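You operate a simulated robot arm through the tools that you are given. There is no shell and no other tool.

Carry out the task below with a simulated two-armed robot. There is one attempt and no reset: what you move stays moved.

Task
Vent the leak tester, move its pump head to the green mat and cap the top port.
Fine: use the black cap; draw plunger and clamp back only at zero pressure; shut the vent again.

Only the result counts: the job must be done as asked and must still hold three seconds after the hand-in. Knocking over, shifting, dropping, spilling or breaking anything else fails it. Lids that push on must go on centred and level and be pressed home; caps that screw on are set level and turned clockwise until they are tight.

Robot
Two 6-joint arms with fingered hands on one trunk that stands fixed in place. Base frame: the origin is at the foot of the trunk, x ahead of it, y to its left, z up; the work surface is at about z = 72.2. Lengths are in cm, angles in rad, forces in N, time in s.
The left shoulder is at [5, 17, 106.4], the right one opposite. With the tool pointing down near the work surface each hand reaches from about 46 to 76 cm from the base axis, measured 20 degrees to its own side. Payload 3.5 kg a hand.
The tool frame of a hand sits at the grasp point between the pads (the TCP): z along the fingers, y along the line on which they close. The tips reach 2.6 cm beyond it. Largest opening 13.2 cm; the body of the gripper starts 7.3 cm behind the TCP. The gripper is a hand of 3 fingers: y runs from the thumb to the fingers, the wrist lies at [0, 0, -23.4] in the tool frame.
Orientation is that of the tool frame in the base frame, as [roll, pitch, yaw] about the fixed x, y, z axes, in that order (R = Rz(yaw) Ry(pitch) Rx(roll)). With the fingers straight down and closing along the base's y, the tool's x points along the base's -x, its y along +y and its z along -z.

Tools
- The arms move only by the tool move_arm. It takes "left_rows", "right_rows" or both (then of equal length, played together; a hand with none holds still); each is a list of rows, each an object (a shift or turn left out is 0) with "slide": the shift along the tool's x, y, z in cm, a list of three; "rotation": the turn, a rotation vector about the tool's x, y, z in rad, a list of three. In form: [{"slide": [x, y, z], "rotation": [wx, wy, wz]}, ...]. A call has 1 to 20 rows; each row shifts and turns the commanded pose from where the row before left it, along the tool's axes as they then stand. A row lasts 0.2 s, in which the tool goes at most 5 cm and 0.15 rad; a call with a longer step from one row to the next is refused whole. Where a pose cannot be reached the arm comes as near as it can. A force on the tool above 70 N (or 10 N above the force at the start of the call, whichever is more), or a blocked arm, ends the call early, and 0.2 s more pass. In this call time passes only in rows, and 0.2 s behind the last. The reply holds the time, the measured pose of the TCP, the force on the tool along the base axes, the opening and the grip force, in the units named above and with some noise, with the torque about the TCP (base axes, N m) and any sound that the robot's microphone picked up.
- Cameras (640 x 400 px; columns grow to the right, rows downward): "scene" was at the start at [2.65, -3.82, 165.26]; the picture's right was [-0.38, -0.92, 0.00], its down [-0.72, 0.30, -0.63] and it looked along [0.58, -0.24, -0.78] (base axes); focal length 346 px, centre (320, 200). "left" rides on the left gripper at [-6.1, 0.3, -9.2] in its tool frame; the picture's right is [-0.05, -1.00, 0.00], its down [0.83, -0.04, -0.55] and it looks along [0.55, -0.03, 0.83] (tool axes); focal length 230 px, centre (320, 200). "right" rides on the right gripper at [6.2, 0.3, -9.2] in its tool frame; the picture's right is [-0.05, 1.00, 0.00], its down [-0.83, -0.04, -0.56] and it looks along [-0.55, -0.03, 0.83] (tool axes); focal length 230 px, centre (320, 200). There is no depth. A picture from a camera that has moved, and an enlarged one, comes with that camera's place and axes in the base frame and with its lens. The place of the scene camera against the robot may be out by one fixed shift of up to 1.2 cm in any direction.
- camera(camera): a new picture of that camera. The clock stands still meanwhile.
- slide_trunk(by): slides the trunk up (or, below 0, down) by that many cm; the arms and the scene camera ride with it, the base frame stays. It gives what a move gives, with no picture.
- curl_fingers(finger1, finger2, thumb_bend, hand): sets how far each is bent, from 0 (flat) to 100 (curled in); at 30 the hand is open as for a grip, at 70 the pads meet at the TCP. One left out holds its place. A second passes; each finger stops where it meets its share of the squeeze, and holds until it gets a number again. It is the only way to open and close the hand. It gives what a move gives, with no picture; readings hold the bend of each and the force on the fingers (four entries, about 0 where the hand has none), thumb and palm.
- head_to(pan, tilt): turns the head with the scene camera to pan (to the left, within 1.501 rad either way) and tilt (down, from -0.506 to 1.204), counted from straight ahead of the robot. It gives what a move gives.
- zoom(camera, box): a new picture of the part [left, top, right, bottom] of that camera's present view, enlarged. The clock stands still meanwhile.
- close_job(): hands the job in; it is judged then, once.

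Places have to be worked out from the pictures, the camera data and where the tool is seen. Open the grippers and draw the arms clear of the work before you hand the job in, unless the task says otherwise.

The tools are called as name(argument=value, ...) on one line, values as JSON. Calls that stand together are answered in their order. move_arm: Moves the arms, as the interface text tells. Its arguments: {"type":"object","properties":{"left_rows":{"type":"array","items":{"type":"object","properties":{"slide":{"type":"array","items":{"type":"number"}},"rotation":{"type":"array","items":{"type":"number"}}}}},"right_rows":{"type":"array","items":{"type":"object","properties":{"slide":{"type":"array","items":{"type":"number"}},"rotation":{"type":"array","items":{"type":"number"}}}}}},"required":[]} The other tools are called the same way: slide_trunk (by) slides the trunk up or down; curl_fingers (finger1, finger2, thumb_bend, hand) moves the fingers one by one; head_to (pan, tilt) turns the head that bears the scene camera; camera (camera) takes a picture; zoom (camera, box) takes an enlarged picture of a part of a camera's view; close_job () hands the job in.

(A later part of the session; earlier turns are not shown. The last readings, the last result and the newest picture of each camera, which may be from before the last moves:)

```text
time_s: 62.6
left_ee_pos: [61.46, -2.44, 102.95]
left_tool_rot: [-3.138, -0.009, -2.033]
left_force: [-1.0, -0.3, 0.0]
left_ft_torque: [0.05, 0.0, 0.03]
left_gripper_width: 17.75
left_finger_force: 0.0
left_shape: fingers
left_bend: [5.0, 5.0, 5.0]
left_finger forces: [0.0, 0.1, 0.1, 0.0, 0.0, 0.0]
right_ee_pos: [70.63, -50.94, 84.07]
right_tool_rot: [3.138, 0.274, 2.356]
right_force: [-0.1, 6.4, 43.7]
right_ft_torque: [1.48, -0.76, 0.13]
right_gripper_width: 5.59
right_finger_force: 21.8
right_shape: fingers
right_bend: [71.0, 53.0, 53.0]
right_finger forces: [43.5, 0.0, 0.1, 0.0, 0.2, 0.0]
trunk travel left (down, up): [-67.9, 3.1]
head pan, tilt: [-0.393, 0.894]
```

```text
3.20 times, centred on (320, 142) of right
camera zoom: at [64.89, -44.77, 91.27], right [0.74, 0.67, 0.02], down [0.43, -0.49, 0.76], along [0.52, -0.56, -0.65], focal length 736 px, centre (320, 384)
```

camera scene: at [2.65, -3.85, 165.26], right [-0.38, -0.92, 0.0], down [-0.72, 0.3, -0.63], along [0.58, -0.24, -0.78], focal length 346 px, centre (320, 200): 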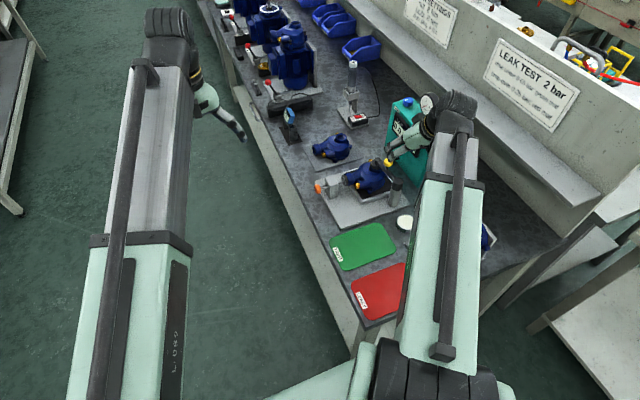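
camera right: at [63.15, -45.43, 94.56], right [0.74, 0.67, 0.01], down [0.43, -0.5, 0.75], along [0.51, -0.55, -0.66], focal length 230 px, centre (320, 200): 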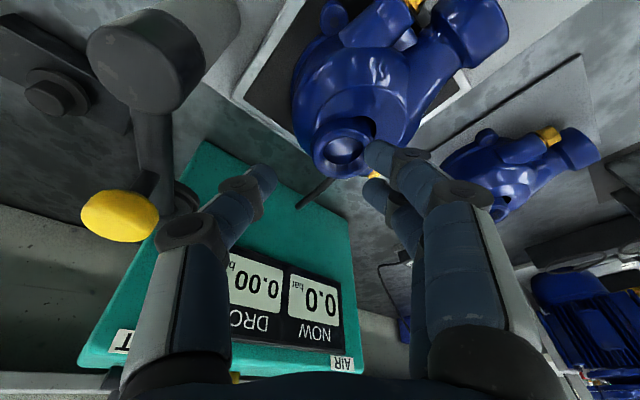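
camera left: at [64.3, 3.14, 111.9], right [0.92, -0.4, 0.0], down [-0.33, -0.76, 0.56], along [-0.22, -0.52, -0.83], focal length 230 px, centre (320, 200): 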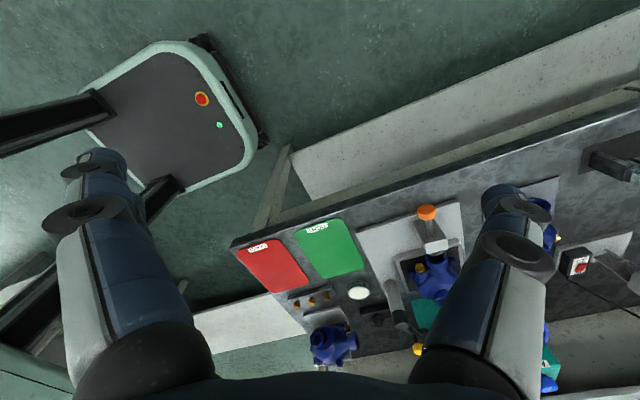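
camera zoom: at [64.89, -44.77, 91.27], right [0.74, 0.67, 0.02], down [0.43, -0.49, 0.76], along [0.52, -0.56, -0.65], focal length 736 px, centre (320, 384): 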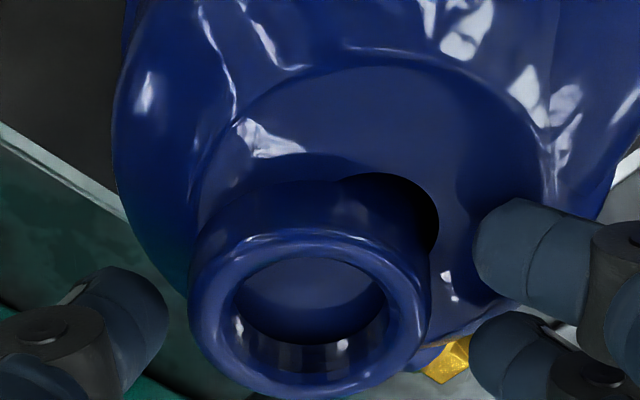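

Finger 1 presses the pump's flat top: the ring stands only ~1 cm above it, too shallow. I back off, reopen and turn the hand for a grip across the pump body (about 9 cm wide, centre about (71, -50)) instead.

move_arm(right_rows=[{"slide": [0, 0, -1]}, {"slide": [0, 0, -2]}, {"slide": [0, 0, -3]}, {"slide": [0, 0, -3]}, {"rotation": [0.0301, 0, 0.1124]}, {"rotation": [0.0301, 0, 0.1124]}, {"rotation": [0.0301, 0, 0.1124]}, {"rotation": [0, -0.087, 0]}])

curl_fingers(hand="right", finger1=36, finger2=36, thumb_bend=36)

camera(camera="right")

zoom(camera="scene", box=[310, 130, 430, 212])

```text
time_s: 64.4
left_ee_pos: [61.87, -2.74, 102.63]
left_tool_rot: [-3.14, -0.006, -2.033]
left_force: [-0.8, -0.3, 0.3]
left_ft_torque: [0.03, 0.0, 0.03]
left_gripper_width: 17.79
left_finger_force: 0.1
left_shape: fingers
left_bend: [5.0, 5.0, 5.0]
left_finger forces: [0.0, 0.1, 0.0, 0.0, 0.1, 0.0]
right_ee_pos: [68.73, -49.55, 92.14]
right_tool_rot: [3.141, 0.352, 2.006]
right_force: [0.2, -0.3, -0.6]
right_ft_torque: [-0.01, 0.0, 0.01]
right_gripper_width: 5.77
right_finger_force: 0.1
right_shape: fingers
right_bend: [53.0, 53.0, 53.0]
right_finger forces: [0.0, 0.1, 0.0, 0.0, 0.0, 0.0]
trunk travel left (down, up): [-67.9, 3.1]
head pan, tilt: [-0.393, 0.894]
```

```text
time_s: 65.4
left_ee_pos: [61.95, -2.62, 102.54]
left_tool_rot: [-3.139, -0.007, -2.034]
left_force: [0.7, 0.6, 0.5]
left_ft_torque: [-0.01, -0.01, 0.01]
left_gripper_width: 17.8
left_finger_force: 0.1
left_shape: fingers
left_bend: [5.0, 5.0, 5.0]
left_finger forces: [0.0, 0.1, 0.0, 0.1, 0.0, 0.0]
right_ee_pos: [68.74, -49.54, 92.2]
right_tool_rot: [3.141, 0.35, 2.007]
right_force: [0.2, 0.3, -0.4]
right_ft_torque: [0.02, -0.03, 0.02]
right_gripper_width: 11.42
right_finger_force: 0.1
right_shape: fingers
right_bend: [36.0, 36.0, 36.0]
right_finger forces: [0.1, 0.0, 0.0, 0.0, 0.0, 0.1]
trunk travel left (down, up): [-67.9, 3.1]
head pan, tilt: [-0.393, 0.894]
```

```text
taken
camera right: at [65.34, -41.31, 98.64], right [0.93, 0.38, 0.02], down [0.21, -0.55, 0.81], along [0.31, -0.74, -0.59], focal length 230 px, centre (320, 200)
```

right: 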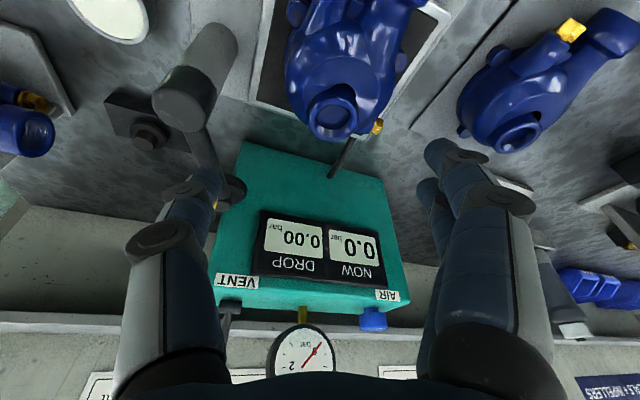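

```text
4.88 times, centred on (370, 171) of scene
camera zoom: at [2.65, -3.82, 165.25], right [-0.38, -0.92, 0.0], down [-0.72, 0.3, -0.63], along [0.58, -0.24, -0.78], focal length 1689 px, centre (76, 342)
```

zoom: 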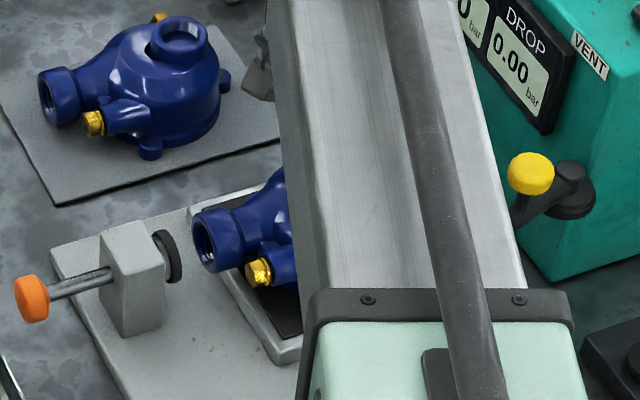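

I move to the pre-grasp pose above the body centre, with the fingers open to 11.4 cm.

move_arm(right_rows=[{"slide": [1.5, 0.93, 0]}, {"slide": [1.5, 0.93, 0]}, {"slide": [0, 0, 1.6]}, {"slide": [0, 0, 1.67]}])

camera(camera="right")

```text
time_s: 66.4
left_ee_pos: [61.81, -2.66, 102.62]
left_tool_rot: [-3.14, -0.007, -2.034]
left_force: [1.1, 0.0, -0.2]
left_ft_torque: [-0.01, -0.01, 0.03]
left_gripper_width: 17.81
left_finger_force: 0.1
left_shape: fingers
left_bend: [5.0, 5.0, 5.0]
left_finger forces: [0.0, 0.0, 0.1, 0.0, 0.0, 0.0]
right_ee_pos: [69.8, -47.31, 88.11]
right_tool_rot: [3.14, 0.35, 2.008]
right_force: [-0.1, 1.1, -0.2]
right_ft_torque: [0.03, 0.0, -0.02]
right_gripper_width: 11.46
right_finger_force: 0.1
right_shape: fingers
right_bend: [36.0, 36.0, 36.0]
right_finger forces: [0.0, 0.0, 0.0, 0.0, 0.0, 0.1]
trunk travel left (down, up): [-67.9, 3.1]
head pan, tilt: [-0.393, 0.894]
```

```text
taken
camera right: at [66.37, -39.02, 94.57], right [0.93, 0.38, 0.02], down [0.21, -0.55, 0.81], along [0.31, -0.74, -0.59], focal length 230 px, centre (320, 200)
```

right: 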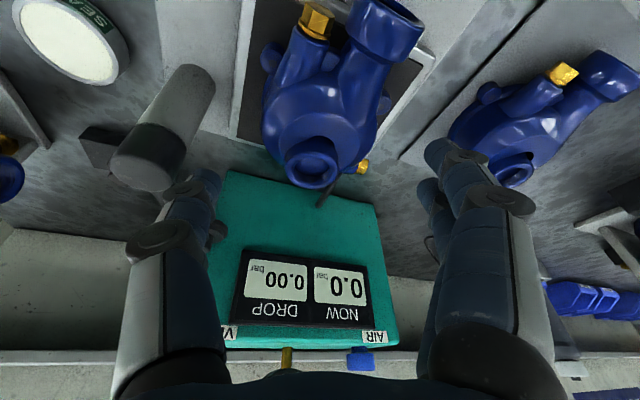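

Projected positions match the picture, so the body is centred. I descend along the tool axis towards z≈80.3, with small final steps.

move_arm(right_rows=[{"slide": [0, 0.15, 2]}, {"slide": [0, 0, 2]}, {"slide": [0, 0, 1.5]}, {"slide": [0, 0, 1]}])

camera(camera="right")

```text
time_s: 67.4
left_ee_pos: [61.76, -2.74, 102.62]
left_tool_rot: [-3.141, -0.007, -2.035]
left_force: [0.6, 0.4, -0.7]
left_ft_torque: [-0.02, 0.01, -0.01]
left_gripper_width: 17.77
left_finger_force: 0.0
left_shape: fingers
left_bend: [5.0, 5.0, 5.0]
left_finger forces: [0.0, 0.0, 0.0, 0.0, 0.0, 0.0]
right_ee_pos: [70.82, -49.34, 81.84]
right_tool_rot: [-3.142, 0.352, 2.008]
right_force: [-0.3, 0.4, -0.2]
right_ft_torque: [-0.02, -0.05, 0.01]
right_gripper_width: 11.45
right_finger_force: 0.2
right_shape: fingers
right_bend: [36.0, 36.0, 36.0]
right_finger forces: [0.0, 0.0, 0.1, 0.1, 0.1, 0.1]
trunk travel left (down, up): [-67.9, 3.1]
head pan, tilt: [-0.393, 0.894]
```

```text
taken
camera right: at [67.4, -41.1, 88.41], right [0.93, 0.38, 0.02], down [0.21, -0.55, 0.81], along [0.31, -0.74, -0.59], focal length 230 px, centre (320, 200)
```

right: 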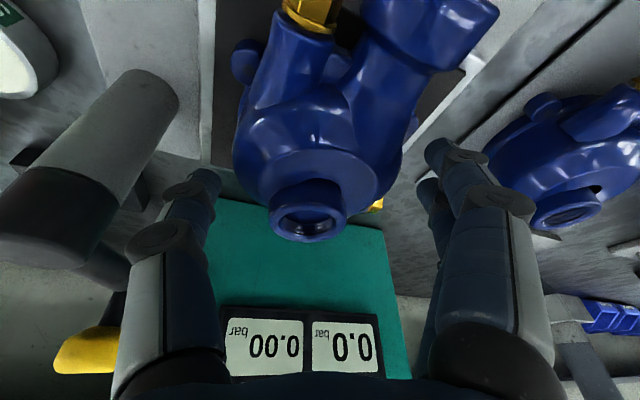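

The body sits centred between thumb and fingers. I descend the last 1.6 cm in small steps.

move_arm(right_rows=[{"slide": [0, 0, 0.5]}, {"slide": [0, 0, 0.5]}, {"slide": [0, 0, 0.4]}, {"slide": [0, 0, 0.3]}])

camera(camera="right")

```text
time_s: 68.4
left_ee_pos: [61.76, -2.54, 102.69]
left_tool_rot: [-3.139, -0.008, -2.033]
left_force: [-0.7, -0.1, 0.0]
left_ft_torque: [0.01, -0.03, -0.03]
left_gripper_width: 17.77
left_finger_force: 0.0
left_shape: fingers
left_bend: [5.0, 5.0, 5.0]
left_finger forces: [0.0, 0.0, 0.0, 0.0, 0.0, 0.1]
right_ee_pos: [70.92, -49.59, 80.34]
right_tool_rot: [3.142, 0.35, 2.006]
right_force: [-0.4, 0.0, -0.4]
right_ft_torque: [0.02, 0.02, 0.0]
right_gripper_width: 11.44
right_finger_force: 0.1
right_shape: fingers
right_bend: [36.0, 36.0, 36.0]
right_finger forces: [0.0, 0.0, 0.1, 0.1, 0.0, 0.1]
trunk travel left (down, up): [-67.9, 3.1]
head pan, tilt: [-0.393, 0.894]
```

```text
taken
camera right: at [67.55, -41.31, 86.86], right [0.93, 0.38, 0.02], down [0.21, -0.55, 0.81], along [0.32, -0.74, -0.59], focal length 230 px, centre (320, 200)
```

right: 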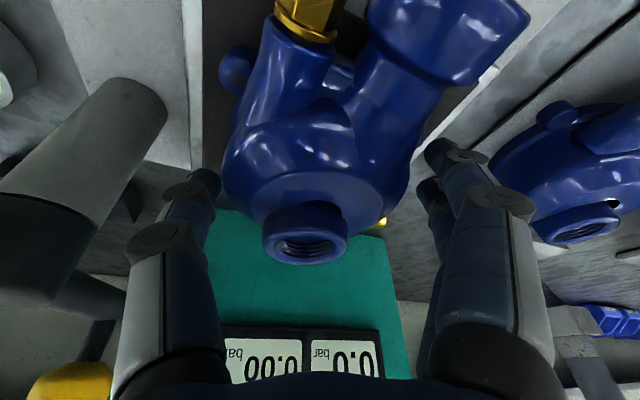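

No contact so far and the body is well between the pads. I close gently until contact.

curl_fingers(hand="right", finger1=42, finger2=42, thumb_bend=42)

camera(camera="right")

```text
time_s: 69.4
left_ee_pos: [61.85, -2.64, 102.67]
left_tool_rot: [-3.139, -0.007, -2.034]
left_force: [0.9, -0.3, -0.3]
left_ft_torque: [-0.01, 0.0, -0.05]
left_gripper_width: 17.81
left_finger_force: 0.0
left_shape: fingers
left_bend: [5.0, 5.0, 5.0]
left_finger forces: [0.1, 0.1, 0.0, 0.0, 0.0, 0.0]
right_ee_pos: [70.86, -49.54, 80.45]
right_tool_rot: [3.139, 0.351, 2.008]
right_force: [-1.4, -1.4, 0.0]
right_ft_torque: [-0.02, 0.02, 0.0]
right_gripper_width: 9.65
right_finger_force: 0.9
right_shape: fingers
right_bend: [42.0, 42.0, 41.0]
right_finger forces: [0.0, 0.1, 0.0, 0.1, 1.7, 0.1]
trunk travel left (down, up): [-67.9, 3.1]
head pan, tilt: [-0.393, 0.894]
```

```text
taken
camera right: at [67.53, -41.32, 86.86], right [0.93, 0.38, 0.02], down [0.21, -0.55, 0.81], along [0.32, -0.74, -0.59], focal length 230 px, centre (320, 200)
```

right: 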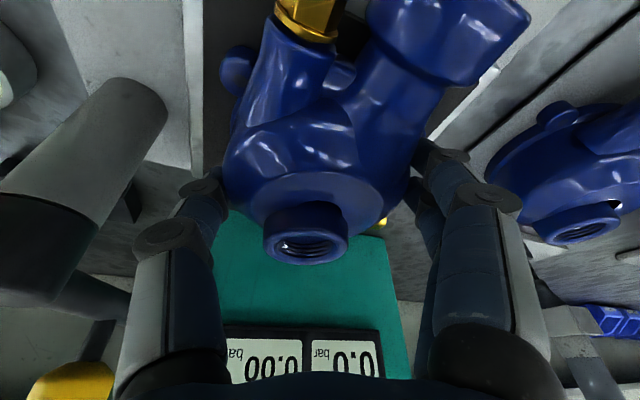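

The thumb touches first. I close further to take hold.

curl_fingers(hand="right", finger1=52, finger2=52, thumb_bend=50)

camera(camera="right")

```text
time_s: 70.4
left_ee_pos: [61.68, -2.49, 102.69]
left_tool_rot: [-3.138, -0.007, -2.034]
left_force: [0.3, -0.3, -0.2]
left_ft_torque: [0.02, 0.01, 0.02]
left_gripper_width: 17.76
left_finger_force: 0.1
left_shape: fingers
left_bend: [5.0, 5.0, 5.0]
left_finger forces: [0.0, 0.0, 0.0, 0.0, 0.1, 0.0]
right_ee_pos: [70.88, -49.59, 80.33]
right_tool_rot: [3.14, 0.351, 2.007]
right_force: [-4.0, -0.1, 0.0]
right_ft_torque: [0.09, -0.25, -0.08]
right_gripper_width: 8.8
right_finger_force: 11.3
right_shape: fingers
right_bend: [45.0, 46.0, 46.0]
right_finger forces: [4.9, 4.6, 0.0, 0.0, 12.9, 0.1]
trunk travel left (down, up): [-67.9, 3.1]
head pan, tilt: [-0.393, 0.894]
```

```text
taken
camera right: at [67.53, -41.31, 86.85], right [0.93, 0.38, 0.02], down [0.21, -0.55, 0.81], along [0.32, -0.74, -0.59], focal length 230 px, centre (320, 200)
```

right: 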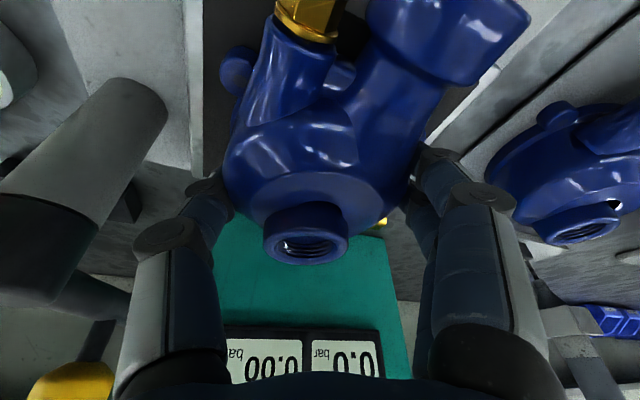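

All three contact the body (width 8.8 cm). I increase the squeeze.

curl_fingers(hand="right", finger1=75, finger2=75, thumb_bend=75)

camera(camera="right")

```text
time_s: 71.4
left_ee_pos: [61.74, -2.77, 102.67]
left_tool_rot: [-3.14, -0.006, -2.033]
left_force: [0.9, -0.2, 0.2]
left_ft_torque: [-0.05, 0.0, -0.02]
left_gripper_width: 17.76
left_finger_force: 0.0
left_shape: fingers
left_bend: [5.0, 5.0, 5.0]
left_finger forces: [0.0, 0.0, 0.0, 0.1, 0.1, 0.1]
right_ee_pos: [70.88, -49.61, 80.26]
right_tool_rot: [-3.14, 0.35, 2.006]
right_force: [-14.9, -4.1, -2.3]
right_ft_torque: [0.43, -0.92, 0.11]
right_gripper_width: 8.65
right_finger_force: 25.8
right_shape: fingers
right_bend: [45.0, 46.0, 55.0]
right_finger forces: [8.9, 9.1, 0.0, 0.0, 32.8, 0.0]
trunk travel left (down, up): [-67.9, 3.1]
head pan, tilt: [-0.393, 0.894]
```

```text
taken
camera right: at [67.43, -41.4, 86.81], right [0.93, 0.38, 0.02], down [0.21, -0.55, 0.81], along [0.31, -0.74, -0.59], focal length 230 px, centre (320, 200)
```

right: 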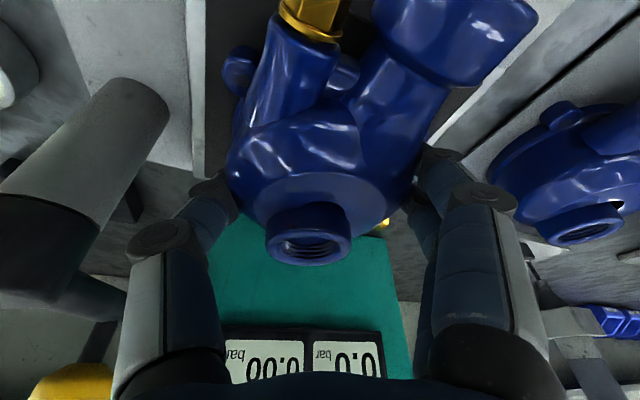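

The thumb presses harder than the two fingers (33 N against 18 N). I ease it to balance the grip.

curl_fingers(hand="right", thumb_bend=58)

curl_fingers(hand="right", finger1=90, finger2=90)

```text
time_s: 72.4
left_ee_pos: [61.68, -2.73, 102.65]
left_tool_rot: [-3.14, -0.008, -2.033]
left_force: [0.0, 0.2, -0.5]
left_ft_torque: [0.0, 0.02, 0.02]
left_gripper_width: 17.77
left_finger_force: 0.1
left_shape: fingers
left_bend: [5.0, 5.0, 5.0]
left_finger forces: [0.0, 0.1, 0.1, 0.0, 0.0, 0.1]
right_ee_pos: [71.04, -49.58, 80.41]
right_tool_rot: [3.14, 0.351, 2.007]
right_force: [-5.4, 0.0, 0.4]
right_ft_torque: [0.22, -0.45, -0.09]
right_gripper_width: 8.71
right_finger_force: 20.6
right_shape: fingers
right_bend: [45.0, 46.0, 50.0]
right_finger forces: [8.9, 9.2, 0.1, 0.1, 23.1, 0.0]
trunk travel left (down, up): [-67.9, 3.1]
head pan, tilt: [-0.393, 0.894]
```

```text
time_s: 73.4
left_ee_pos: [61.69, -2.63, 102.7]
left_tool_rot: [-3.14, -0.006, -2.032]
left_force: [0.3, -0.4, -0.4]
left_ft_torque: [-0.01, 0.0, -0.02]
left_gripper_width: 17.78
left_finger_force: 0.1
left_shape: fingers
left_bend: [5.0, 5.0, 5.0]
left_finger forces: [0.1, 0.0, 0.0, 0.0, 0.1, 0.0]
right_ee_pos: [70.93, -49.6, 80.39]
right_tool_rot: [3.14, 0.351, 2.007]
right_force: [-9.4, -1.1, -0.3]
right_ft_torque: [0.16, -0.39, -0.09]
right_gripper_width: 8.69
right_finger_force: 21.9
right_shape: fingers
right_bend: [45.0, 46.0, 50.0]
right_finger forces: [8.7, 9.1, 0.0, 0.0, 25.8, 0.0]
trunk travel left (down, up): [-67.9, 3.1]
head pan, tilt: [-0.393, 0.894]
```

The fingers hold about 9 N each, thumb about 24 N. I try a very small lift and read the weight.

move_arm(right_rows=[{"slide": [-0.137, 0, -0.376]}, {"slide": [-0.137, 0, -0.376]}])

camera(camera="right")

```text
time_s: 74.0
left_ee_pos: [61.81, -2.61, 102.55]
left_tool_rot: [-3.139, -0.007, -2.034]
left_force: [-0.2, 0.3, -0.4]
left_ft_torque: [0.02, 0.01, -0.02]
left_gripper_width: 17.77
left_finger_force: 0.2
left_shape: fingers
left_bend: [5.0, 5.0, 5.0]
left_finger forces: [0.0, 0.1, 0.0, 0.0, 0.1, 0.0]
right_ee_pos: [71.21, -49.57, 81.07]
right_tool_rot: [3.14, 0.35, 2.007]
right_force: [-0.4, 0.3, -5.6]
right_ft_torque: [-0.03, 0.01, 0.0]
right_gripper_width: 8.64
right_finger_force: 20.7
right_shape: fingers
right_bend: [45.0, 46.0, 50.0]
right_finger forces: [9.6, 10.7, 0.0, 0.0, 20.6, 0.0]
trunk travel left (down, up): [-67.9, 3.1]
head pan, tilt: [-0.393, 0.894]
```

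```text
taken
camera right: at [67.78, -41.4, 87.57], right [0.93, 0.38, 0.02], down [0.21, -0.55, 0.81], along [0.32, -0.74, -0.59], focal length 230 px, centre (320, 200)
```

right: 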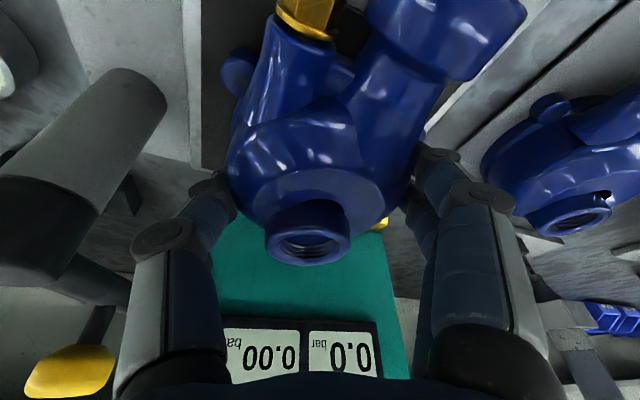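

The pump is off its seat, weighs only about 5.6 N and the grip forces are balanced. I lift it straight up by 10 cm.

move_arm(right_rows=[{"slide": [-0.27, 0, -0.75]}, {"slide": [-0.34, 0, -0.94]}, {"slide": [-0.5, 0, -1.4]}, {"slide": [-0.6, 0, -1.65]}, {"slide": [-0.6, 0, -1.65]}, {"slide": [-0.6, 0, -1.65]}, {"slide": [-0.5, 0, -1.4]}])

camera(camera="right")

camera(camera="scene")

```text
time_s: 75.6
left_ee_pos: [61.8, -2.77, 102.72]
left_tool_rot: [-3.139, -0.008, -2.034]
left_force: [0.8, 0.0, 0.4]
left_ft_torque: [0.02, 0.03, -0.03]
left_gripper_width: 17.75
left_finger_force: 0.0
left_shape: fingers
left_bend: [5.0, 5.0, 5.0]
left_finger forces: [0.0, 0.0, 0.0, 0.0, 0.0, 0.1]
right_ee_pos: [71.1, -49.66, 91.16]
right_tool_rot: [3.141, 0.351, 2.007]
right_force: [-1.3, -0.1, -6.3]
right_ft_torque: [-0.03, -0.03, -0.03]
right_gripper_width: 8.67
right_finger_force: 20.7
right_shape: fingers
right_bend: [45.0, 46.0, 50.0]
right_finger forces: [9.5, 10.8, 0.1, 0.0, 20.6, 0.0]
trunk travel left (down, up): [-67.9, 3.1]
head pan, tilt: [-0.393, 0.894]
```

```text
taken
camera right: at [67.73, -41.42, 97.59], right [0.93, 0.38, 0.02], down [0.21, -0.55, 0.81], along [0.31, -0.74, -0.59], focal length 230 px, centre (320, 200)
```

right: 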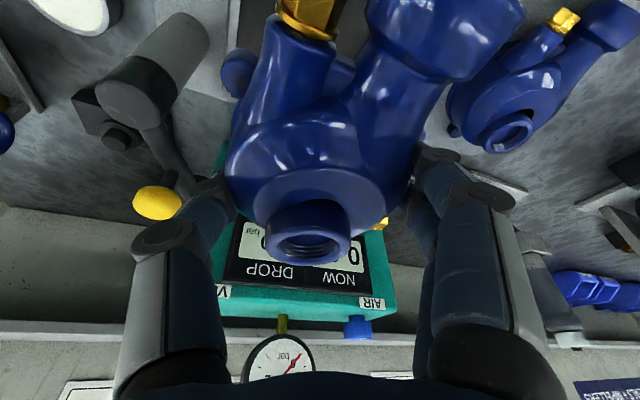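

```text
taken
camera scene: at [2.69, -3.85, 165.25], right [-0.38, -0.92, 0.0], down [-0.72, 0.3, -0.63], along [0.58, -0.24, -0.78], focal length 346 px, centre (320, 200)
```

scene: 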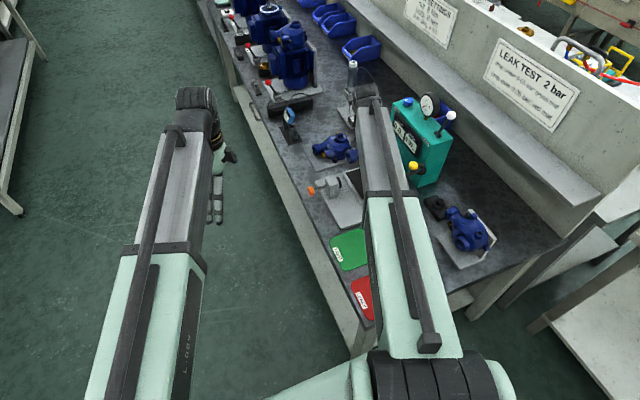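

The pump hangs steady. I raise it 4 cm more and carry it over to the green mat (about x 43.6–56, y −46…−27.5).

move_arm(right_rows=[{"slide": [-0.6, 0, -1.65]}, {"slide": [-0.7, 0, -1.9]}, {"slide": [0.8, -0.6, -0.28]}, {"slide": [1.54, -1.192, -0.561]}, {"slide": [1.54, -1.192, -0.561]}, {"slide": [1.54, -1.192, -0.561]}, {"slide": [1.54, -1.192, -0.561]}, {"slide": [1.54, -1.192, -0.561]}, {"slide": [1.54, -1.192, -0.561]}, {"slide": [1.54, -1.192, -0.561]}, {"slide": [1.54, -1.192, -0.561]}, {"slide": [1.54, -1.192, -0.561]}, {"slide": [1.54, -1.192, -0.561]}, {"slide": [1.54, -1.192, -0.561]}, {"slide": [0.74, -0.592, -0.281]}])

camera(camera="right")

camera(camera="scene")

camera(camera="left")

```text
time_s: 78.8
left_ee_pos: [61.8, -2.76, 102.7]
left_tool_rot: [-3.139, -0.007, -2.032]
left_force: [0.0, -0.2, -0.4]
left_ft_torque: [0.02, 0.06, -0.01]
left_gripper_width: 17.78
left_finger_force: 0.0
left_shape: fingers
left_bend: [5.0, 5.0, 5.0]
left_finger forces: [0.0, 0.1, 0.1, 0.0, 0.0, 0.0]
right_ee_pos: [49.86, -37.92, 94.79]
right_tool_rot: [3.141, 0.35, 2.008]
right_force: [-0.3, 0.4, -5.1]
right_ft_torque: [-0.04, 0.05, 0.04]
right_gripper_width: 8.65
right_finger_force: 20.5
right_shape: fingers
right_bend: [45.0, 46.0, 51.0]
right_finger forces: [9.4, 10.9, 0.1, 0.0, 20.3, 0.1]
trunk travel left (down, up): [-67.9, 3.1]
head pan, tilt: [-0.393, 0.894]
```

```text
taken
camera right: at [46.53, -29.67, 101.35], right [0.93, 0.38, 0.02], down [0.21, -0.55, 0.81], along [0.31, -0.74, -0.59], focal length 230 px, centre (320, 200)
```

right: 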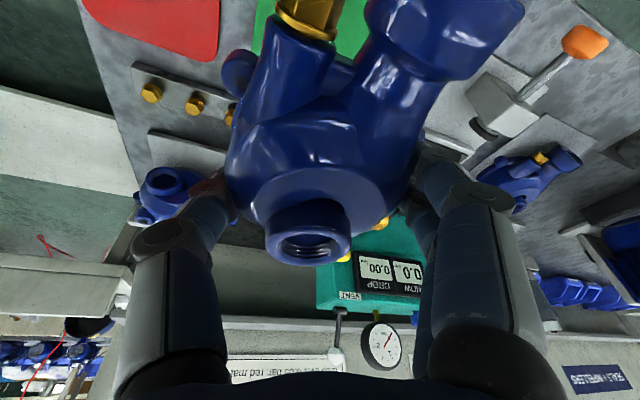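

```text
taken
camera scene: at [2.69, -3.84, 165.25], right [-0.38, -0.92, 0.0], down [-0.72, 0.3, -0.63], along [0.58, -0.24, -0.78], focal length 346 px, centre (320, 200)
```

scene: 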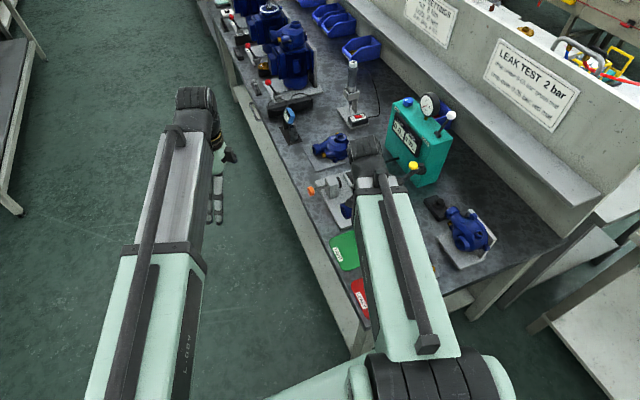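

```text
taken
camera left: at [64.32, 3.12, 111.88], right [0.92, -0.4, 0.0], down [-0.33, -0.76, 0.56], along [-0.22, -0.52, -0.83], focal length 230 px, centre (320, 200)
```

left: 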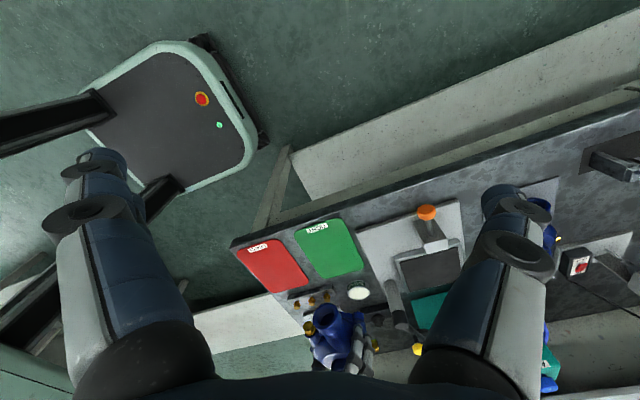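

The left view confirms the mat centre near (50, -36.5). I lower the pump 14 cm straight down, stopping a few cm above the mat.

move_arm(right_rows=[{"slide": [0.34, 0, 0.94]}, {"slide": [0.684, 0, 1.88]}, {"slide": [0.684, 0, 1.88]}, {"slide": [0.684, 0, 1.88]}, {"slide": [0.684, 0, 1.88]}, {"slide": [0.684, 0, 1.88]}, {"slide": [0.684, 0, 1.88]}, {"slide": [0.34, 0, 0.94]}])

camera(camera="right")

zoom(camera="left", box=[240, 200, 420, 360])

zoom(camera="scene", box=[290, 180, 450, 320])

```text
time_s: 80.6
left_ee_pos: [61.91, -2.62, 102.76]
left_tool_rot: [3.142, -0.006, -2.034]
left_force: [-0.1, -0.3, 0.2]
left_ft_torque: [-0.03, 0.0, 0.04]
left_gripper_width: 17.82
left_finger_force: 0.1
left_shape: fingers
left_bend: [5.0, 5.0, 5.0]
left_finger forces: [0.0, 0.1, 0.0, 0.0, 0.0, 0.0]
right_ee_pos: [49.77, -38.01, 80.69]
right_tool_rot: [3.141, 0.351, 2.007]
right_force: [0.1, -0.2, -6.8]
right_ft_torque: [-0.01, 0.0, 0.02]
right_gripper_width: 8.62
right_finger_force: 19.9
right_shape: fingers
right_bend: [45.0, 46.0, 51.0]
right_finger forces: [9.4, 10.9, 0.0, 0.0, 20.3, 0.0]
trunk travel left (down, up): [-67.9, 3.1]
head pan, tilt: [-0.393, 0.894]
```

```text
taken
camera right: at [46.47, -29.71, 87.22], right [0.93, 0.38, 0.02], down [0.21, -0.55, 0.81], along [0.31, -0.74, -0.59], focal length 230 px, centre (320, 200)
```

right: 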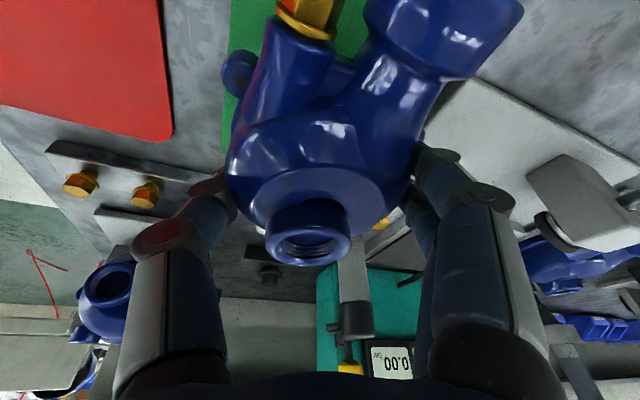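

```text
2.50 times, centred on (330, 280) of left
camera zoom: at [64.32, 3.12, 111.88], right [0.92, -0.4, 0.0], down [-0.33, -0.76, 0.56], along [-0.22, -0.52, -0.83], focal length 575 px, centre (295, 0)
```

zoom: 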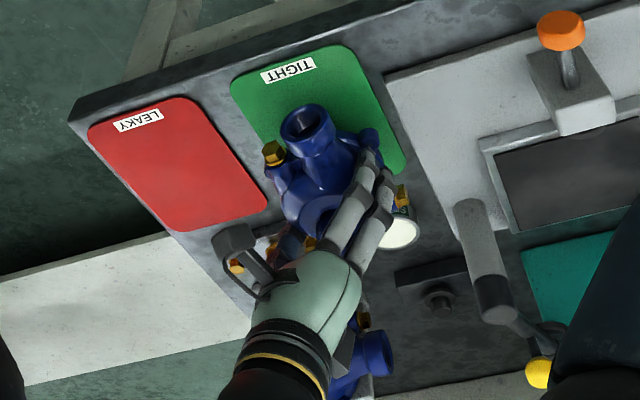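

```text
2.86 times, centred on (370, 250) of scene
camera zoom: at [2.69, -3.85, 165.25], right [-0.38, -0.92, 0.0], down [-0.72, 0.3, -0.63], along [0.58, -0.24, -0.78], focal length 990 px, centre (177, 57)
```

zoom: 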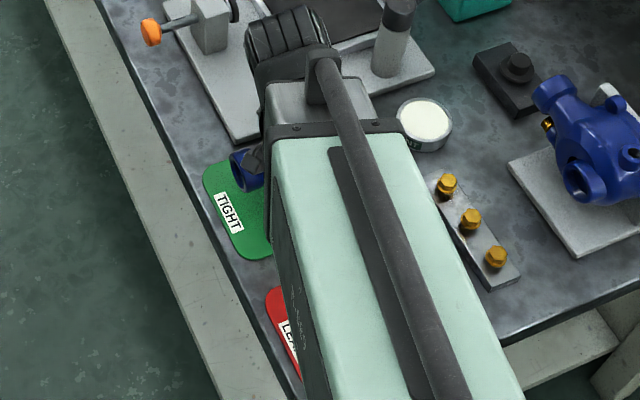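

The pump hangs about 2 cm above the mat. I nudge it 0.7 cm to +y and lower it in small steps until the weight comes off.

move_arm(right_rows=[{"slide": [0.596, 0.296, -0.217]}, {"slide": [0.171, 0, 0.47]}, {"slide": [0.171, 0, 0.47]}, {"slide": [0.103, 0, 0.28]}])

zoom(camera="left", box=[240, 200, 420, 360])

```text
time_s: 81.6
left_ee_pos: [61.8, -2.7, 102.58]
left_tool_rot: [-3.139, -0.008, -2.034]
left_force: [0.2, -0.6, 0.4]
left_ft_torque: [-0.05, 0.0, -0.04]
left_gripper_width: 17.79
left_finger_force: 0.0
left_shape: fingers
left_bend: [5.0, 5.0, 5.0]
left_finger forces: [0.0, 0.0, 0.1, 0.1, 0.0, 0.0]
right_ee_pos: [49.94, -37.25, 79.49]
right_tool_rot: [3.141, 0.352, 2.009]
right_force: [-0.3, 0.5, -6.1]
right_ft_torque: [0.02, -0.01, 0.0]
right_gripper_width: 8.63
right_finger_force: 20.3
right_shape: fingers
right_bend: [45.0, 46.0, 51.0]
right_finger forces: [9.3, 11.0, 0.1, 0.1, 20.4, 0.0]
trunk travel left (down, up): [-67.9, 3.1]
head pan, tilt: [-0.393, 0.894]
```

```text
2.50 times, centred on (330, 280) of left
camera zoom: at [64.33, 3.11, 111.88], right [0.92, -0.4, 0.0], down [-0.33, -0.76, 0.56], along [-0.22, -0.52, -0.83], focal length 575 px, centre (295, 0)
```

zoom: 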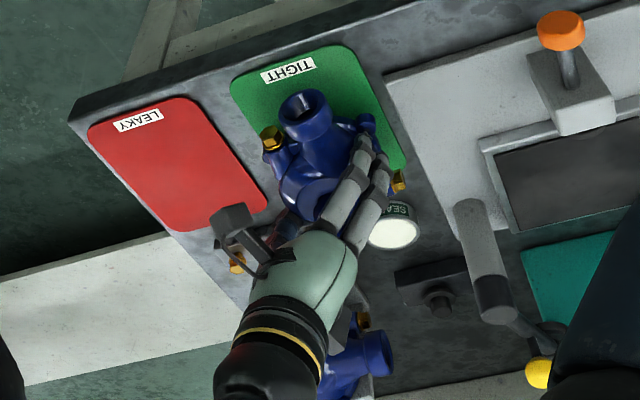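

Still hanging free (6 N). I continue down in 0.25 cm steps.

move_arm(right_rows=[{"slide": [0.085, 0, 0.235]}, {"slide": [0.085, 0, 0.235]}])

move_arm(right_rows=[{"slide": [0.085, 0, 0.235]}])

```text
time_s: 82.2
left_ee_pos: [61.71, -2.59, 102.69]
left_tool_rot: [-3.141, -0.007, -2.033]
left_force: [0.5, -0.3, -0.1]
left_ft_torque: [0.0, -0.03, 0.01]
left_gripper_width: 17.75
left_finger_force: 0.0
left_shape: fingers
left_bend: [5.0, 5.0, 5.0]
left_finger forces: [0.0, 0.0, 0.0, 0.1, 0.1, 0.1]
right_ee_pos: [49.88, -37.25, 79.17]
right_tool_rot: [-3.141, 0.351, 2.007]
right_force: [0.3, 0.6, -5.8]
right_ft_torque: [-0.03, 0.02, -0.01]
right_gripper_width: 8.64
right_finger_force: 20.4
right_shape: fingers
right_bend: [45.0, 46.0, 51.0]
right_finger forces: [9.4, 10.9, 0.1, 0.0, 20.4, 0.0]
trunk travel left (down, up): [-67.9, 3.1]
head pan, tilt: [-0.393, 0.894]
```

```text
time_s: 82.6
left_ee_pos: [61.75, -2.62, 102.72]
left_tool_rot: [-3.141, -0.008, -2.031]
left_force: [-0.2, 0.0, -0.5]
left_ft_torque: [0.04, 0.02, -0.02]
left_gripper_width: 17.76
left_finger_force: 0.0
left_shape: fingers
left_bend: [5.0, 5.0, 5.0]
left_finger forces: [0.0, 0.0, 0.1, 0.1, 0.1, 0.0]
right_ee_pos: [49.87, -37.21, 78.89]
right_tool_rot: [3.142, 0.351, 2.008]
right_force: [-0.8, -0.2, -6.4]
right_ft_torque: [-0.04, -0.01, 0.04]
right_gripper_width: 8.64
right_finger_force: 20.5
right_shape: fingers
right_bend: [45.0, 46.0, 51.0]
right_finger forces: [9.3, 11.0, 0.0, 0.0, 20.4, 0.0]
trunk travel left (down, up): [-67.9, 3.1]
head pan, tilt: [-0.393, 0.894]
```

move_arm(right_rows=[{"slide": [0.085, 0, 0.235]}])

move_arm(right_rows=[{"slide": [0.085, 0, 0.235]}])

move_arm(right_rows=[{"slide": [0.068, 0, 0.188]}])

```text
time_s: 83.0
left_ee_pos: [61.79, -2.66, 102.68]
left_tool_rot: [-3.14, -0.005, -2.033]
left_force: [0.0, 0.2, 0.0]
left_ft_torque: [0.02, -0.03, -0.01]
left_gripper_width: 17.79
left_finger_force: 0.1
left_shape: fingers
left_bend: [5.0, 5.0, 5.0]
left_finger forces: [0.0, 0.0, 0.0, 0.0, 0.0, 0.0]
right_ee_pos: [50.02, -37.13, 78.67]
right_tool_rot: [-3.141, 0.351, 2.007]
right_force: [-0.8, -0.7, -6.1]
right_ft_torque: [-0.04, 0.0, -0.02]
right_gripper_width: 8.65
right_finger_force: 19.7
right_shape: fingers
right_bend: [45.0, 46.0, 51.0]
right_finger forces: [9.3, 10.9, 0.0, 0.0, 20.4, 0.0]
trunk travel left (down, up): [-67.9, 3.1]
head pan, tilt: [-0.393, 0.894]
```

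```text
time_s: 83.4
left_ee_pos: [61.91, -2.74, 102.64]
left_tool_rot: [-3.14, -0.007, -2.033]
left_force: [-0.1, -0.2, -0.2]
left_ft_torque: [0.05, -0.01, 0.0]
left_gripper_width: 17.75
left_finger_force: 0.0
left_shape: fingers
left_bend: [5.0, 5.0, 5.0]
left_finger forces: [0.0, 0.0, 0.0, 0.1, 0.1, 0.0]
right_ee_pos: [49.94, -37.23, 78.34]
right_tool_rot: [3.14, 0.351, 2.008]
right_force: [-0.6, -0.8, -5.6]
right_ft_torque: [-0.03, 0.05, 0.0]
right_gripper_width: 8.63
right_finger_force: 20.3
right_shape: fingers
right_bend: [45.0, 46.0, 51.0]
right_finger forces: [9.3, 10.9, 0.0, 0.0, 20.4, 0.1]
trunk travel left (down, up): [-67.9, 3.1]
head pan, tilt: [-0.393, 0.894]
```

```text
time_s: 83.8
left_ee_pos: [61.92, -2.57, 102.52]
left_tool_rot: [-3.14, -0.007, -2.033]
left_force: [0.2, 0.8, 0.4]
left_ft_torque: [-0.01, 0.0, 0.02]
left_gripper_width: 17.75
left_finger_force: 0.0
left_shape: fingers
left_bend: [5.0, 5.0, 5.0]
left_finger forces: [0.1, 0.1, 0.0, 0.0, 0.1, 0.0]
right_ee_pos: [49.89, -37.16, 78.2]
right_tool_rot: [-3.141, 0.351, 2.008]
right_force: [0.6, 0.2, -5.5]
right_ft_torque: [-0.04, 0.02, 0.0]
right_gripper_width: 8.65
right_finger_force: 20.2
right_shape: fingers
right_bend: [45.0, 46.0, 51.0]
right_finger forces: [9.2, 10.9, 0.1, 0.1, 20.4, 0.0]
trunk travel left (down, up): [-67.9, 3.1]
head pan, tilt: [-0.393, 0.894]
```

Still full weight on the hand at TCP z 78.2. I look and then continue lowering in small steps.

zoom(camera="left", box=[280, 200, 400, 290])

move_arm(right_rows=[{"slide": [0.068, 0, 0.188]}])

move_arm(right_rows=[{"slide": [0.068, 0, 0.188]}])

move_arm(right_rows=[{"slide": [0.068, 0, 0.188]}])

```text
4.44 times, centred on (340, 245) of left
camera zoom: at [64.33, 3.12, 111.88], right [0.92, -0.4, 0.0], down [-0.33, -0.76, 0.56], along [-0.22, -0.52, -0.83], focal length 1022 px, centre (231, 0)
```

zoom: 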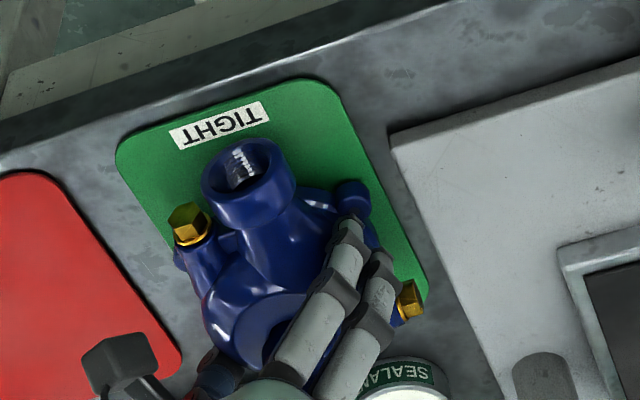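

```text
time_s: 84.2
left_ee_pos: [61.73, -2.75, 102.65]
left_tool_rot: [-3.139, -0.007, -2.032]
left_force: [0.7, -0.7, 0.0]
left_ft_torque: [0.0, 0.0, 0.0]
left_gripper_width: 17.76
left_finger_force: 0.0
left_shape: fingers
left_bend: [5.0, 5.0, 5.0]
left_finger forces: [0.0, 0.0, 0.0, 0.0, 0.0, 0.0]
right_ee_pos: [49.88, -37.16, 77.88]
right_tool_rot: [3.141, 0.351, 2.006]
right_force: [-0.5, 0.5, -5.8]
right_ft_torque: [-0.01, 0.03, -0.01]
right_gripper_width: 8.62
right_finger_force: 20.3
right_shape: fingers
right_bend: [45.0, 46.0, 51.0]
right_finger forces: [9.3, 10.9, 0.1, 0.1, 20.3, 0.1]
trunk travel left (down, up): [-67.9, 3.1]
head pan, tilt: [-0.393, 0.894]
```

```text
time_s: 84.6
left_ee_pos: [61.72, -2.64, 102.63]
left_tool_rot: [-3.14, -0.007, -2.033]
left_force: [1.1, -0.3, 0.1]
left_ft_torque: [-0.01, 0.0, 0.01]
left_gripper_width: 17.77
left_finger_force: 0.0
left_shape: fingers
left_bend: [5.0, 5.0, 5.0]
left_finger forces: [0.0, 0.1, 0.0, 0.2, 0.0, 0.1]
right_ee_pos: [49.96, -37.17, 77.83]
right_tool_rot: [-3.141, 0.351, 2.004]
right_force: [0.2, -0.2, -6.0]
right_ft_torque: [-0.02, 0.03, 0.01]
right_gripper_width: 8.63
right_finger_force: 20.2
right_shape: fingers
right_bend: [45.0, 46.0, 51.0]
right_finger forces: [9.3, 10.9, 0.1, 0.0, 20.4, 0.1]
trunk travel left (down, up): [-67.9, 3.1]
head pan, tilt: [-0.393, 0.894]
```

```text
time_s: 85.0
left_ee_pos: [61.91, -2.6, 102.68]
left_tool_rot: [-3.141, -0.008, -2.036]
left_force: [0.1, 0.2, -0.3]
left_ft_torque: [0.0, -0.01, 0.04]
left_gripper_width: 17.78
left_finger_force: 0.0
left_shape: fingers
left_bend: [5.0, 5.0, 5.0]
left_finger forces: [0.1, 0.1, 0.0, 0.0, 0.0, 0.1]
right_ee_pos: [49.99, -37.1, 77.62]
right_tool_rot: [3.141, 0.351, 2.007]
right_force: [-0.5, -0.9, -3.5]
right_ft_torque: [0.03, -0.08, -0.01]
right_gripper_width: 8.65
right_finger_force: 20.5
right_shape: fingers
right_bend: [45.0, 46.0, 51.0]
right_finger forces: [9.6, 11.1, 0.1, 0.1, 20.2, 0.0]
trunk travel left (down, up): [-67.9, 3.1]
head pan, tilt: [-0.393, 0.894]
```

The weight begins to transfer at z≈77.6. One more 0.15 cm step.

move_arm(right_rows=[{"slide": [0.051, 0, 0.141]}])

zoom(camera="left", box=[280, 200, 400, 290])

```text
time_s: 85.4
left_ee_pos: [61.92, -2.66, 102.69]
left_tool_rot: [-3.139, -0.006, -2.034]
left_force: [0.2, -0.2, 0.6]
left_ft_torque: [0.03, -0.02, 0.0]
left_gripper_width: 17.8
left_finger_force: 0.1
left_shape: fingers
left_bend: [5.0, 5.0, 5.0]
left_finger forces: [0.1, 0.0, 0.0, 0.0, 0.0, 0.0]
right_ee_pos: [49.94, -37.18, 77.48]
right_tool_rot: [3.141, 0.348, 2.004]
right_force: [-0.2, -1.0, 0.9]
right_ft_torque: [0.12, -0.28, -0.02]
right_gripper_width: 8.65
right_finger_force: 21.0
right_shape: fingers
right_bend: [45.0, 46.0, 51.0]
right_finger forces: [9.6, 11.0, 0.0, 0.1, 21.2, 0.0]
trunk travel left (down, up): [-67.9, 3.1]
head pan, tilt: [-0.393, 0.894]
```

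```text
4.44 times, centred on (340, 245) of left
camera zoom: at [64.27, 3.12, 111.93], right [0.92, -0.4, 0.0], down [-0.33, -0.76, 0.56], along [-0.22, -0.52, -0.83], focal length 1022 px, centre (231, 0)
```

zoom: 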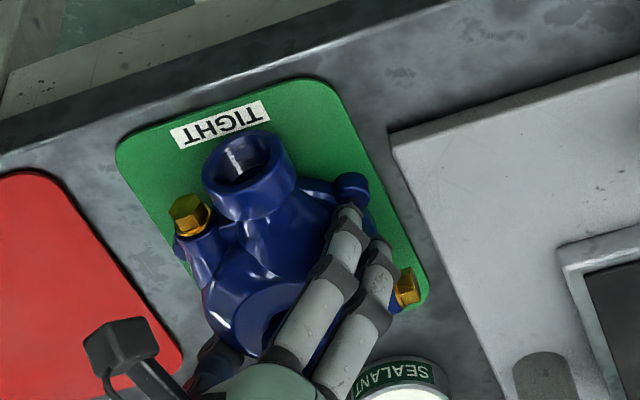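

The pump rests on the mat (force about 0). I open the hand.

curl_fingers(hand="right", finger1=36, finger2=36, thumb_bend=36)

zoom(camera="left", box=[280, 200, 400, 290])

camera(camera="right")

```text
time_s: 86.4
left_ee_pos: [61.72, -2.71, 102.68]
left_tool_rot: [-3.14, -0.007, -2.032]
left_force: [0.3, 0.6, -0.5]
left_ft_torque: [-0.01, 0.0, 0.0]
left_gripper_width: 17.8
left_finger_force: 0.1
left_shape: fingers
left_bend: [5.0, 5.0, 5.0]
left_finger forces: [0.1, 0.1, 0.0, 0.0, 0.0, 0.0]
right_ee_pos: [49.77, -37.11, 77.45]
right_tool_rot: [3.141, 0.351, 2.008]
right_force: [0.8, 0.0, 0.3]
right_ft_torque: [0.0, 0.03, -0.03]
right_gripper_width: 11.4
right_finger_force: 0.2
right_shape: fingers
right_bend: [36.0, 36.0, 36.0]
right_finger forces: [0.0, 0.1, 0.0, 0.0, 0.0, 0.1]
trunk travel left (down, up): [-67.9, 3.1]
head pan, tilt: [-0.393, 0.894]
```

```text
4.44 times, centred on (340, 245) of left
camera zoom: at [64.3, 3.14, 111.9], right [0.92, -0.4, 0.0], down [-0.33, -0.76, 0.56], along [-0.22, -0.52, -0.83], focal length 1022 px, centre (231, 0)
```

zoom: 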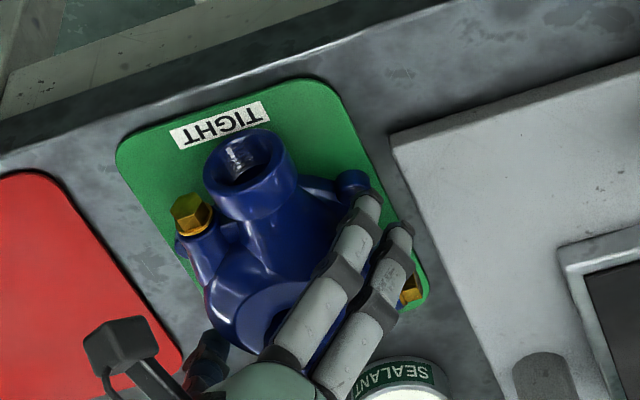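

```text
taken
camera right: at [46.5, -28.86, 83.95], right [0.93, 0.38, 0.02], down [0.21, -0.55, 0.81], along [0.31, -0.74, -0.59], focal length 230 px, centre (320, 200)
```

right: 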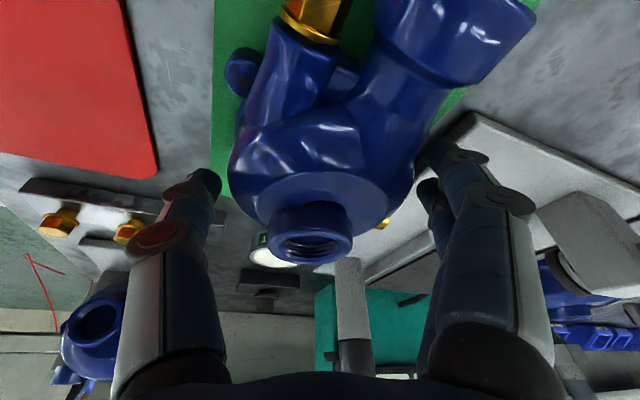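

The pump stands alone on the green mat. I withdraw upwards along the tool axis.

move_arm(right_rows=[{"slide": [0, 0, -1]}, {"slide": [0, 0, -2]}, {"slide": [0, 0, -3]}, {"slide": [0, 0, -4]}, {"slide": [0, 0, -4]}, {"slide": [0, 0, -4]}])

camera(camera="right")

zoom(camera="left", box=[280, 200, 440, 340])

```text
time_s: 87.8
left_ee_pos: [61.71, -2.74, 102.67]
left_tool_rot: [-3.14, -0.008, -2.033]
left_force: [0.2, -0.3, -0.5]
left_ft_torque: [0.01, -0.01, 0.0]
left_gripper_width: 17.77
left_finger_force: 0.0
left_shape: fingers
left_bend: [5.0, 5.0, 5.0]
left_finger forces: [0.0, 0.0, 0.1, 0.0, 0.1, 0.0]
right_ee_pos: [49.91, -31.96, 94.21]
right_tool_rot: [-3.138, 0.349, 2.007]
right_force: [0.6, 0.5, 0.8]
right_ft_torque: [0.01, -0.03, 0.04]
right_gripper_width: 11.44
right_finger_force: 0.0
right_shape: fingers
right_bend: [36.0, 36.0, 36.0]
right_finger forces: [0.0, 0.1, 0.0, 0.0, 0.0, 0.0]
right hand out of reach, approached as far as the arm can: row 5, 6
trunk travel left (down, up): [-67.9, 3.1]
head pan, tilt: [-0.393, 0.894]
```

```text
taken
camera right: at [46.46, -23.8, 100.75], right [0.93, 0.38, 0.02], down [0.21, -0.55, 0.81], along [0.31, -0.74, -0.59], focal length 230 px, centre (320, 200)
```

right: 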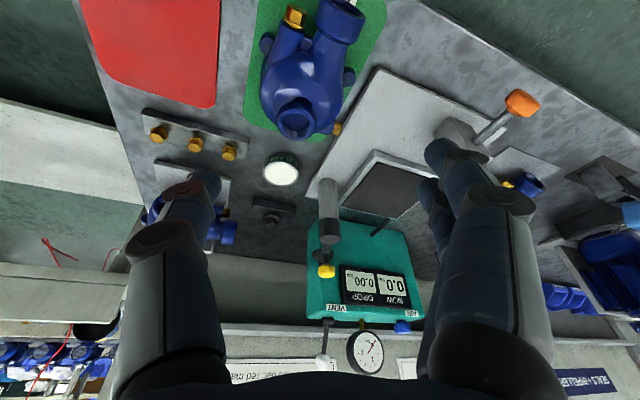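

```text
2.86 times, centred on (360, 270) of left
camera zoom: at [64.28, 3.15, 111.91], right [0.92, -0.4, 0.0], down [-0.33, -0.76, 0.56], along [-0.22, -0.52, -0.83], focal length 657 px, centre (206, 0)
```

zoom: 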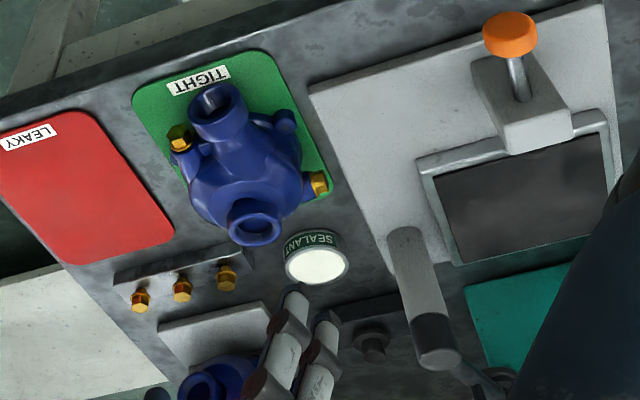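

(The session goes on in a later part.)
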